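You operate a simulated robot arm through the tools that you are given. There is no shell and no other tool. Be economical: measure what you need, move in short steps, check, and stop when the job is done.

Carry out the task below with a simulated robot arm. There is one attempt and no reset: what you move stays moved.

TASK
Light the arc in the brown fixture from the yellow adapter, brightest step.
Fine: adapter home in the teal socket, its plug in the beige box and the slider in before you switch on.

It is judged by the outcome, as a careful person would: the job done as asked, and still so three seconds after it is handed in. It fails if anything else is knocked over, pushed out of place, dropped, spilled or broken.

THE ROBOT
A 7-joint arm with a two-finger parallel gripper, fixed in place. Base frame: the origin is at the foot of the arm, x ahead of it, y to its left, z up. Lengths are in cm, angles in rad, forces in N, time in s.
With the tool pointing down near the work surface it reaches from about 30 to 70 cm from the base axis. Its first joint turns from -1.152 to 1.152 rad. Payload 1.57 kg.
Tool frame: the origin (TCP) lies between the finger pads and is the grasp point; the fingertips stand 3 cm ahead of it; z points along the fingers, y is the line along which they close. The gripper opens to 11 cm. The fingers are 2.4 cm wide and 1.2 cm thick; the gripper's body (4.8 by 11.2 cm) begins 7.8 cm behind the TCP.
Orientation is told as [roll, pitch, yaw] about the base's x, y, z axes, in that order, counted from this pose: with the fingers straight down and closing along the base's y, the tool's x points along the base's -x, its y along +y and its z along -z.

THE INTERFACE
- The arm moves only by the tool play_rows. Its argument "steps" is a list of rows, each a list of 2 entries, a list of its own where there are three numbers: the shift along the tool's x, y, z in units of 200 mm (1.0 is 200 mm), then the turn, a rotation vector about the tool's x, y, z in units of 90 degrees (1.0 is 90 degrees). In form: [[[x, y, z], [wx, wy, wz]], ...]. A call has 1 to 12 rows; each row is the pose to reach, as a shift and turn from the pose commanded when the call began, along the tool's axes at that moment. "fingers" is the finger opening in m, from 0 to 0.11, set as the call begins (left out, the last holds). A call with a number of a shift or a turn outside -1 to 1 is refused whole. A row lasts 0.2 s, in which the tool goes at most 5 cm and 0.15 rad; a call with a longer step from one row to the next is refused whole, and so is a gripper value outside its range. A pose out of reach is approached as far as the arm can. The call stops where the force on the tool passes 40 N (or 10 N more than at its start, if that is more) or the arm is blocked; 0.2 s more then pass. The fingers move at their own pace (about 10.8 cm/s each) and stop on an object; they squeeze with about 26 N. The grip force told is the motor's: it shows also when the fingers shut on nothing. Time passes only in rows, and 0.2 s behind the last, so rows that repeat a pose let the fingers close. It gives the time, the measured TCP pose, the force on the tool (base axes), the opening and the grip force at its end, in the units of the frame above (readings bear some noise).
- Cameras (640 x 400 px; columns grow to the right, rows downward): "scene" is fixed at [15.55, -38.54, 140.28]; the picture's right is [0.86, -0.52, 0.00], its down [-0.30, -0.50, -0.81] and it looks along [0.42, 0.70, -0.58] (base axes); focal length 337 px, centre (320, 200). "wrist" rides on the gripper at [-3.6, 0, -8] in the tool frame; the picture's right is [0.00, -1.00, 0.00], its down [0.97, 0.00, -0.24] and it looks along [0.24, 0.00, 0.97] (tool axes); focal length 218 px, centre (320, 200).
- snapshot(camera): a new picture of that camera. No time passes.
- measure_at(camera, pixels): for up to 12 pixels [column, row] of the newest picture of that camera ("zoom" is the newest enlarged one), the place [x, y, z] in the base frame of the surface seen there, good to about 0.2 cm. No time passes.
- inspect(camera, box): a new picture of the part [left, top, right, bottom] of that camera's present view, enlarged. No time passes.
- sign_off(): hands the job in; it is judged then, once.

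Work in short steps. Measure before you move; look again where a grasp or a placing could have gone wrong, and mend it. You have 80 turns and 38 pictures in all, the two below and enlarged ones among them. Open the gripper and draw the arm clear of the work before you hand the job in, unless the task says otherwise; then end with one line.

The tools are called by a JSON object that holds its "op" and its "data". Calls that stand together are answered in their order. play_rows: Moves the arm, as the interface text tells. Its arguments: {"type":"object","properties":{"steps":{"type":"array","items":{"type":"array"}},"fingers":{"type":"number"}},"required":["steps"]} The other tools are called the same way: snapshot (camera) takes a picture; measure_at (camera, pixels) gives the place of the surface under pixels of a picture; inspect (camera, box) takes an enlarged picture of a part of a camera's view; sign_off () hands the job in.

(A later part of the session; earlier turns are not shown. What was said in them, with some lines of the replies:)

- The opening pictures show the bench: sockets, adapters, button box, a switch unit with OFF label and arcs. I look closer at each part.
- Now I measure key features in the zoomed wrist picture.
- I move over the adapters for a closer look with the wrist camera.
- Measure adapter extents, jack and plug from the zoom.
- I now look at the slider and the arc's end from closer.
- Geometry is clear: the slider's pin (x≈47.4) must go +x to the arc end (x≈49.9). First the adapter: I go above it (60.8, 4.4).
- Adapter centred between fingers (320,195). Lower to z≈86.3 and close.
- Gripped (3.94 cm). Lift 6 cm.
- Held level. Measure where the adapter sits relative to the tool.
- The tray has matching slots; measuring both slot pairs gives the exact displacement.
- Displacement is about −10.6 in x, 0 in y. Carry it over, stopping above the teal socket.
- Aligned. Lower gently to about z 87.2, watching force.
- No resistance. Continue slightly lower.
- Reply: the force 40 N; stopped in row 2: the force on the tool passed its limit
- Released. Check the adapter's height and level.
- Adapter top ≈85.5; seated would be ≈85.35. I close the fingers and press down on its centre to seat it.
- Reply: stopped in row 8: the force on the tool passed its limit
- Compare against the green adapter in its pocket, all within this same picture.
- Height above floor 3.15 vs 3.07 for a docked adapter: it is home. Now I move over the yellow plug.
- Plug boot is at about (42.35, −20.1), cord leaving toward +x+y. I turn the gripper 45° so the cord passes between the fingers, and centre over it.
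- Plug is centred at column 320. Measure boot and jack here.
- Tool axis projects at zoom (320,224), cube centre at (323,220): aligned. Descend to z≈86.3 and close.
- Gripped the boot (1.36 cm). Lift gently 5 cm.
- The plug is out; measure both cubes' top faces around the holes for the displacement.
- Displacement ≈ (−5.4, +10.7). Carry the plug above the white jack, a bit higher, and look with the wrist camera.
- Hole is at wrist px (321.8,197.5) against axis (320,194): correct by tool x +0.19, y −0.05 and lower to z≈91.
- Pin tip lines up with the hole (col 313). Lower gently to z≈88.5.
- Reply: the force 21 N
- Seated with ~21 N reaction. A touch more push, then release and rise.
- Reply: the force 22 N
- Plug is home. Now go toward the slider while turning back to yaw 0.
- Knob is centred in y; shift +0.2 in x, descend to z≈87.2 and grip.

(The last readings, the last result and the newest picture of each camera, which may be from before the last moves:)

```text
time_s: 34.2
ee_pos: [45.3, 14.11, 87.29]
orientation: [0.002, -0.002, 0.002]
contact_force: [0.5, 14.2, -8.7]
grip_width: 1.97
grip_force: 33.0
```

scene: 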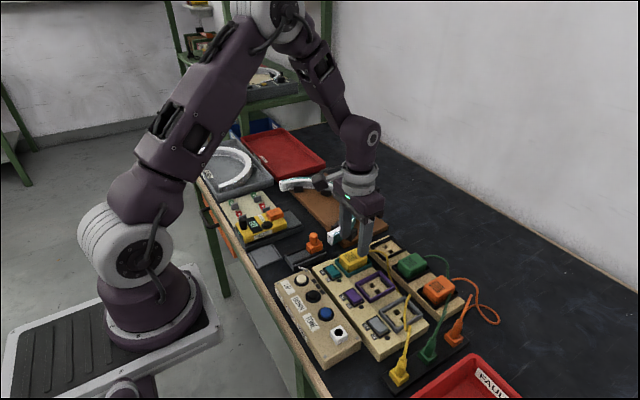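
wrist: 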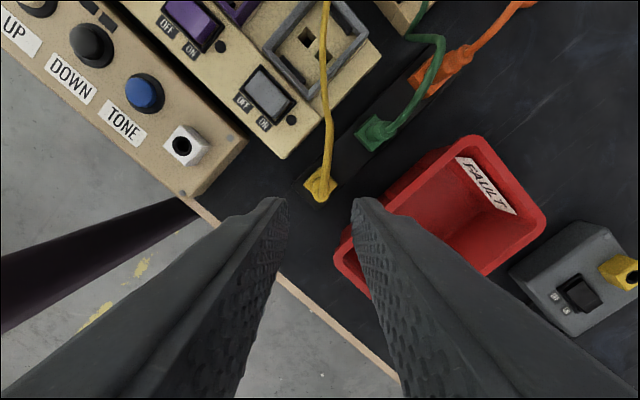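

Knob gripped. Slide it +x in small steps, relieving the side load.

{"op": "play_rows", "data": {"steps": [[[0, 0.005, 0], [0, 0, 0]], [[-0.02, 0.007, 0], [0, 0, 0]], [[-0.04, 0.007, 0], [0, 0, 0]], [[-0.06, 0.007, 0], [0, 0, 0]], [[-0.08, 0.007, 0], [0, 0, 0]], [[-0.095, 0.007, 0], [0, 0, 0]]]}}

{"op": "inspect", "data": {"camera": "scene", "box": [270, 200, 370, 290]}}

```text
time_s: 35.6
ee_pos: [47.36, 14.0, 87.35]
orientation: [0.001, -0.002, 0.001]
contact_force: [0.8, 2.0, -7.2]
grip_width: 1.91
grip_force: 33.5
```

```text
4.44 times, centred on (320, 245) of scene
```

zoom: 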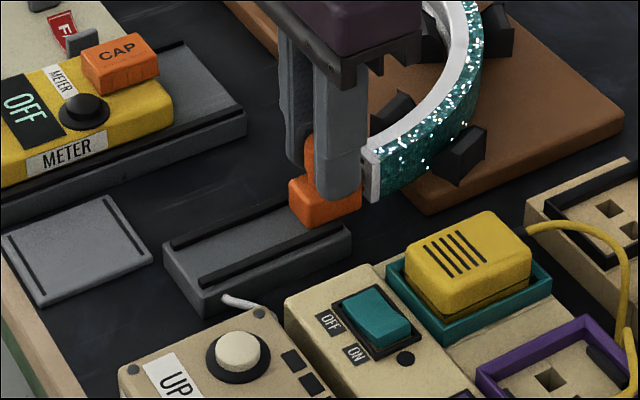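

Moved 2 cm freely; continue in tiny steps until resistance.

{"op": "play_rows", "data": {"steps": [[[-0.007, 0, 0], [0, 0, 0]], [[-0.014, 0, 0], [0, 0, 0]], [[-0.021, 0, 0], [0, 0, 0]], [[-0.021, 0, 0], [0, 0, 0]]]}}

```text
time_s: 36.6
ee_pos: [47.61, 14.07, 87.3]
orientation: [-0.002, 0.0, 0.001]
contact_force: [-12.3, 0.5, 0.5]
grip_width: 1.91
grip_force: 33.2
```

{"op": "play_rows", "data": {"steps": [[[-0.003, 0, 0], [0, 0, 0]], [[-0.006, 0, 0], [0, 0, 0]], [[-0.006, 0, 0], [0, 0, 0]]]}}

{"op": "inspect", "data": {"camera": "scene", "box": [310, 220, 350, 260]}}

```text
time_s: 37.4
ee_pos: [47.67, 13.95, 87.31]
orientation: [-0.001, 0.002, 0.003]
contact_force: [-29.1, 3.2, -0.9]
grip_width: 1.93
grip_force: 33.5
```

```text
10.00 times, centred on (330, 240) of scene
```

zoom: 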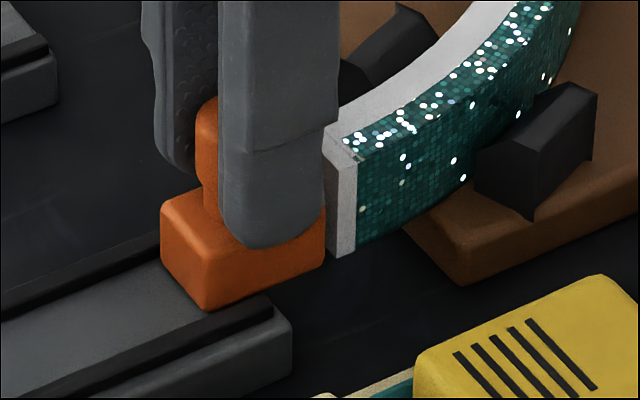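

Firm stop: slider is in, its block against the arc's end. Release and rise.

{"op": "play_rows", "data": {"steps": [[[0.004, 0, 0], [0, 0, 0]], [[0.004, 0, 0], [0, 0, 0]], [[0.004, 0, 0], [0, 0, 0]]], "fingers": 0.034}}

{"op": "play_rows", "data": {"steps": [[[0, 0, -0.1], [0, 0, 0]], [[0, 0, -0.25], [0, 0, 0]], [[0, 0, -0.4], [0, 0, 0]], [[0, 0, -0.4], [0, 0, 0]]]}}

{"op": "inspect", "data": {"camera": "wrist", "box": [240, 120, 400, 220]}}

```text
time_s: 38.2
ee_pos: [47.8, 13.95, 87.36]
orientation: [0.0, -0.004, 0.001]
contact_force: [0.3, 0.3, 0.1]
grip_width: 3.4
grip_force: 0.0
```

```text
time_s: 39.2
ee_pos: [47.67, 13.89, 95.33]
orientation: [-0.001, -0.005, -0.001]
contact_force: [-0.5, -0.2, 0.3]
grip_width: 3.41
grip_force: 0.0
```

```text
4.00 times, centred on (320, 170) of wrist
```

zoom: 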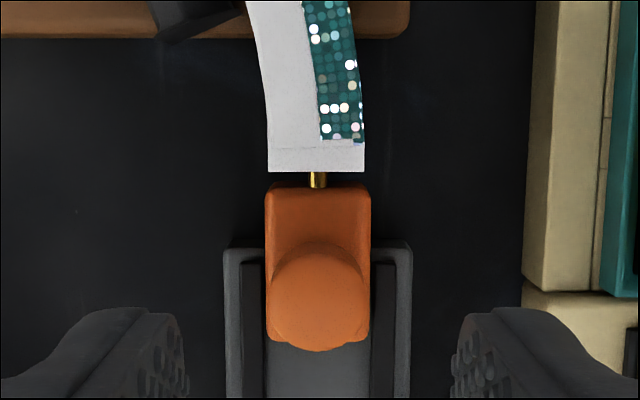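

Slider pin meets the arc end. Now close fingers and go over the ON half of the teal rocker (44.45, 3.5).

{"op": "play_rows", "data": {"steps": [[[0.05, -0.17, 0], [0, 0, 0]], [[0.1, -0.34, 0], [0, 0, 0]], [[0.161, -0.52, 0], [0, 0, 0]], [[0.161, -0.52, 0.2], [0, 0, 0]], [[0.161, -0.52, 0.3], [0, 0, 0]], [[0.161, -0.52, 0.3], [0, 0, 0]]], "fingers": 0.0}}

{"op": "inspect", "data": {"camera": "scene", "box": [290, 230, 390, 310]}}

```text
time_s: 40.6
ee_pos: [44.6, 3.65, 89.25]
orientation: [-0.001, -0.002, 0.001]
contact_force: [-0.2, -0.4, -0.5]
grip_width: 0.01
grip_force: 21.2
```

```text
5.00 times, centred on (340, 270) of scene
```

zoom: 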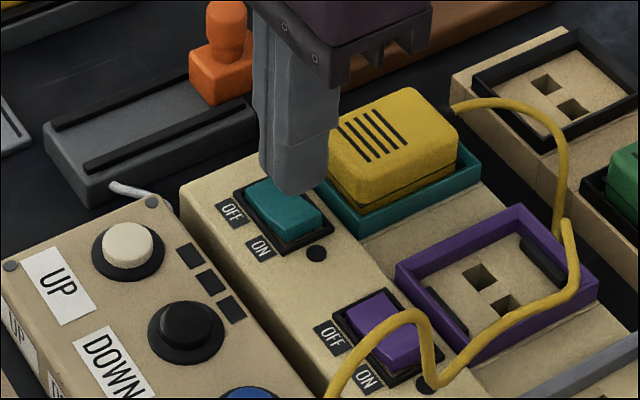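

Over the rocker; press down in small steps.

{"op": "play_rows", "data": {"steps": [[[0.008, -0.015, 0.04], [0, 0, 0]], [[0.008, -0.015, 0.08], [0, 0, 0]], [[0.008, -0.015, 0.1], [0, 0, 0]], [[0.008, -0.015, 0.115], [0, 0, 0]], [[0.008, -0.015, 0.125], [0, 0, 0]], [[0.008, -0.015, 0.135], [0, 0, 0]], [[0.008, -0.015, 0.145], [0, 0, 0]], [[0.008, -0.015, 0.15], [0, 0, 0]]]}}

{"op": "play_rows", "data": {"steps": [[[0, 0, -0.1], [0, 0, 0]], [[0, 0, -0.2], [0, 0, 0]], [[0, 0, -0.2], [0, 0, 0]]]}}

{"op": "inspect", "data": {"camera": "scene", "box": [260, 180, 400, 310]}}

```text
time_s: 42.1
ee_pos: [44.46, 3.41, 86.79]
orientation: [-0.002, -0.005, 0.0]
contact_force: [-5.3, -2.4, 18.7]
grip_width: 0.04
grip_force: 21.5
stopped in row 7: the force on the tool passed its limit (the readings are from after the stop); the commanded pose is now the measured one
```

```text
time_s: 42.9
ee_pos: [44.4, 3.22, 90.75]
orientation: [0.0, -0.003, 0.0]
contact_force: [-0.3, 0.4, 0.3]
grip_width: 0.0
grip_force: 22.0
```

```text
refused: no pictures are left
```

No pictures are left, so I rely on touch. I probe the ON end nearer its edge (y≈2.7): if the rocker has flipped, the tip should meet nothing at 83.9.

{"op": "play_rows", "data": {"steps": [[[0, -0.028, 0], [0, 0, 0]], [[0, -0.028, 0.1], [0, 0, 0]], [[0, -0.028, 0.16], [0, 0, 0]], [[0, -0.028, 0.18], [0, 0, 0]], [[0, -0.028, 0.191], [0, 0, 0]], [[0, -0.028, 0.191], [0, 0, 0]]]}}

```text
time_s: 44.3
ee_pos: [44.55, 2.58, 86.79]
orientation: [-0.001, -0.004, -0.001]
contact_force: [-0.7, -0.4, 0.5]
grip_width: 0.0
grip_force: 21.3
```

No contact at 83.8, so it seems flipped. Probe lower to make sure it is fully over.

{"op": "play_rows", "data": {"steps": [[[0, 0, 0.005], [0, 0, 0]], [[0, 0, 0.01], [0, 0, 0]], [[0, 0, 0.015], [0, 0, 0]], [[0, 0, 0.015], [0, 0, 0]]]}}

{"op": "play_rows", "data": {"steps": [[[0, 0, 0.005], [0, 0, 0]], [[0, 0, 0.01], [0, 0, 0]], [[0, 0, 0.01], [0, 0, 0]]]}}

```text
time_s: 45.3
ee_pos: [44.6, 2.73, 86.73]
orientation: [0.0, -0.007, 0.0]
contact_force: [-4.8, -1.4, 34.7]
grip_width: 0.0
grip_force: 21.2
```

```text
time_s: 45.7
ee_pos: [44.53, 2.72, 86.68]
orientation: [0.0, -0.007, 0.001]
contact_force: [-4.8, -0.5, 17.7]
grip_width: 0.0
grip_force: 21.6
stopped in row 1: the force on the tool passed its limit (the readings are from after the stop); the commanded pose is now the measured one
```

Use the last enlarged picture (taken before the press) to get rocker and bezel heights for comparison.

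{"op": "measure_at", "data": {"camera": "zoom", "pixels": [[285, 225], [315, 215], [255, 190], [300, 236], [270, 205], [268, 247], [325, 235], [375, 310], [400, 345], [365, 310], [395, 372], [330, 305]]}}

```text
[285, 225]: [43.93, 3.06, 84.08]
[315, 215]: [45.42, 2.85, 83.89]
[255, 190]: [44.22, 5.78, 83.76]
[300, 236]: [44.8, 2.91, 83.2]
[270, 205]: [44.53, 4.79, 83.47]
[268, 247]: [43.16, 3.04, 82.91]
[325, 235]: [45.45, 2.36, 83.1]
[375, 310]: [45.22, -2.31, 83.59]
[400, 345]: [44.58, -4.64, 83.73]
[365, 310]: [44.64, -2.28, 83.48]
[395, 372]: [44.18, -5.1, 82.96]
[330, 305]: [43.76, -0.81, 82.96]
```

Rocker before: ON end 84.05, bezel 83.1; now contact on the ON end is about 83.7, so it has gone over. Measure UP button and collar heights from the same picture.

{"op": "measure_at", "data": {"camera": "zoom", "pixels": [[128, 240], [108, 238], [148, 236], [128, 226], [126, 258], [128, 275], [97, 255], [160, 255], [60, 300], [188, 255], [187, 310], [187, 348]]}}

{"op": "play_rows", "data": {"steps": [[[0, 0, -0.1], [0, 0, 0]], [[0, 0, -0.25], [0, 0, 0]], [[0, 0, -0.25], [0, 0, 0]]]}}

```text
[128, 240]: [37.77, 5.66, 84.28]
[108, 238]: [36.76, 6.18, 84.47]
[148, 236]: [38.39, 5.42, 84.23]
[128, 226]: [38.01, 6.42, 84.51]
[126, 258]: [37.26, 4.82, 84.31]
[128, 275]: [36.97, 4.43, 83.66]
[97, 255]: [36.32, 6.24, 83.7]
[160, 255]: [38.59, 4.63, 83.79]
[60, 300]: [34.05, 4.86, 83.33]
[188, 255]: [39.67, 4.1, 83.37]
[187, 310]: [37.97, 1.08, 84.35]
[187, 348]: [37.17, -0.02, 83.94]
```

```text
time_s: 46.5
ee_pos: [44.58, 2.72, 91.58]
orientation: [0.0, -0.008, 0.0]
contact_force: [-0.1, 0.0, -0.1]
grip_width: 0.0
grip_force: 21.7
```

UP is at (37.65, 5.7), top 84.4, collar 83.7. Move above it.

{"op": "play_rows", "data": {"steps": [[[0.15, 0.07, 0], [0, 0, 0]], [[0.3465, 0.149, 0], [0, 0, 0]], [[0.3465, 0.149, 0.1], [0, 0, 0]], [[0.3465, 0.149, 0.15], [0, 0, 0]], [[0.3465, 0.149, 0.15], [0, 0, 0]]]}}

```text
time_s: 47.7
ee_pos: [37.66, 5.69, 88.51]
orientation: [-0.001, -0.008, 0.0]
contact_force: [0.4, 0.6, -0.1]
grip_width: 0.0
grip_force: 21.2
```

First press, reading force at the bottom.

{"op": "play_rows", "data": {"steps": [[[0, 0, 0.04], [0, 0, 0]], [[0, 0, 0.055], [0, 0, 0]], [[0, 0, 0.065], [0, 0, 0]], [[0, 0, 0.072], [0, 0, 0]], [[0, 0, 0.072], [0, 0, 0]]]}}

```text
time_s: 48.9
ee_pos: [37.55, 5.71, 87.1]
orientation: [0.001, -0.007, 0.001]
contact_force: [-0.8, 0.2, 1.3]
grip_width: 0.01
grip_force: 21.5
```

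{"op": "play_rows", "data": {"steps": [[[0, 0, 0.006], [0, 0, 0]], [[0, 0, 0.012], [0, 0, 0]], [[0, 0, 0.012], [0, 0, 0]]]}}

```text
time_s: 49.7
ee_pos: [37.63, 5.83, 86.88]
orientation: [0.0, -0.007, 0.0]
contact_force: [-0.1, 0.7, 2.0]
grip_width: 0.0
grip_force: 21.4
```

{"op": "play_rows", "data": {"steps": [[[0, 0, 0.005], [0, 0, 0]], [[0, 0, 0.01], [0, 0, 0]], [[0, 0, 0.01], [0, 0, 0]]]}}

```text
time_s: 50.5
ee_pos: [37.67, 5.69, 86.63]
orientation: [-0.001, -0.007, 0.0]
contact_force: [0.2, -3.8, 10.6]
grip_width: 0.01
grip_force: 21.2
```

Button bottoms with ~11 N. UP should top out at the brightest step, so I repeat full press/release strokes.

{"op": "play_rows", "data": {"steps": [[[0, 0, -0.06], [0, 0, 0]], [[0, 0, -0.06], [0, 0, 0]], [[0, 0, -0.01], [0, 0, 0]], [[0, 0, 0.001], [0, 0, 0]], [[0, 0, -0.06], [0, 0, 0]], [[0, 0, -0.06], [0, 0, 0]], [[0, 0, -0.01], [0, 0, 0]], [[0, 0, 0.001], [0, 0, 0]], [[0, 0, -0.06], [0, 0, 0]], [[0, 0, -0.06], [0, 0, 0]], [[0, 0, -0.01], [0, 0, 0]], [[0, 0, 0.001], [0, 0, 0]]]}}

{"op": "play_rows", "data": {"steps": [[[0, 0, -0.06], [0, 0, 0]], [[0, 0, -0.06], [0, 0, 0]], [[0, 0, -0.01], [0, 0, 0]], [[0, 0, 0.001], [0, 0, 0]], [[0, 0, 0.001], [0, 0, 0]], [[0, 0, -0.06], [0, 0, 0]], [[0, 0, -0.06], [0, 0, 0]], [[0, 0, -0.01], [0, 0, 0]], [[0, 0, 0.001], [0, 0, 0]], [[0, 0, 0.001], [0, 0, 0]]]}}

```text
time_s: 53.1
ee_pos: [37.64, 5.56, 86.64]
orientation: [0.001, -0.008, 0.001]
contact_force: [-0.6, -1.0, 12.3]
grip_width: 0.0
grip_force: 21.4
```

```text
time_s: 55.3
ee_pos: [37.59, 5.72, 86.73]
orientation: [-0.001, -0.008, 0.001]
contact_force: [2.8, 2.1, 13.0]
grip_width: 0.0
grip_force: 20.8
```

Six full strokes done. Rise, open the gripper and draw back clear.

{"op": "play_rows", "data": {"steps": [[[0, 0, -0.2], [0, 0, 0]], [[0, 0, -0.4], [0, 0, 0]], [[0, 0, -0.6], [0, 0, 0]], [[0, 0, -0.8], [0, 0, 0]], [[0, 0, -1.0], [0, 0, 0]], [[0.1, 0, -1.0], [0, 0, 0]], [[0.1, 0, -1.0], [0, 0, 0]]]}}

{"op": "play_rows", "data": {"steps": [[[0, 0, 0], [0, 0, 0]], [[0, 0, 0], [0, 0, 0]], [[0, 0, 0], [0, 0, 0]]], "fingers": 0.08}}

```text
time_s: 56.9
ee_pos: [35.38, 5.63, 106.69]
orientation: [-0.001, -0.007, 0.0]
contact_force: [0.6, -0.6, 0.1]
grip_width: 0.0
grip_force: 21.2
```

```text
time_s: 57.7
ee_pos: [35.41, 5.66, 106.7]
orientation: [0.0, -0.007, 0.001]
contact_force: [1.0, 0.0, 0.6]
grip_width: 8.01
grip_force: 0.1
```

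{"op": "sign_off", "data": {}}

```text
The job is handed in.
```

I handed the job in with every step done, but I never saw the arc lit, because I ran out of pictures just after pressing the teal switch. Pictures and measurements show the adapter home in the teal socket, its plug in the beige box and the slider in against the arc. I judged the teal switch to be on by touch only, then gave UP six full presses, assuming it stops at the brightest step. The gripper is open and the arm is clear.
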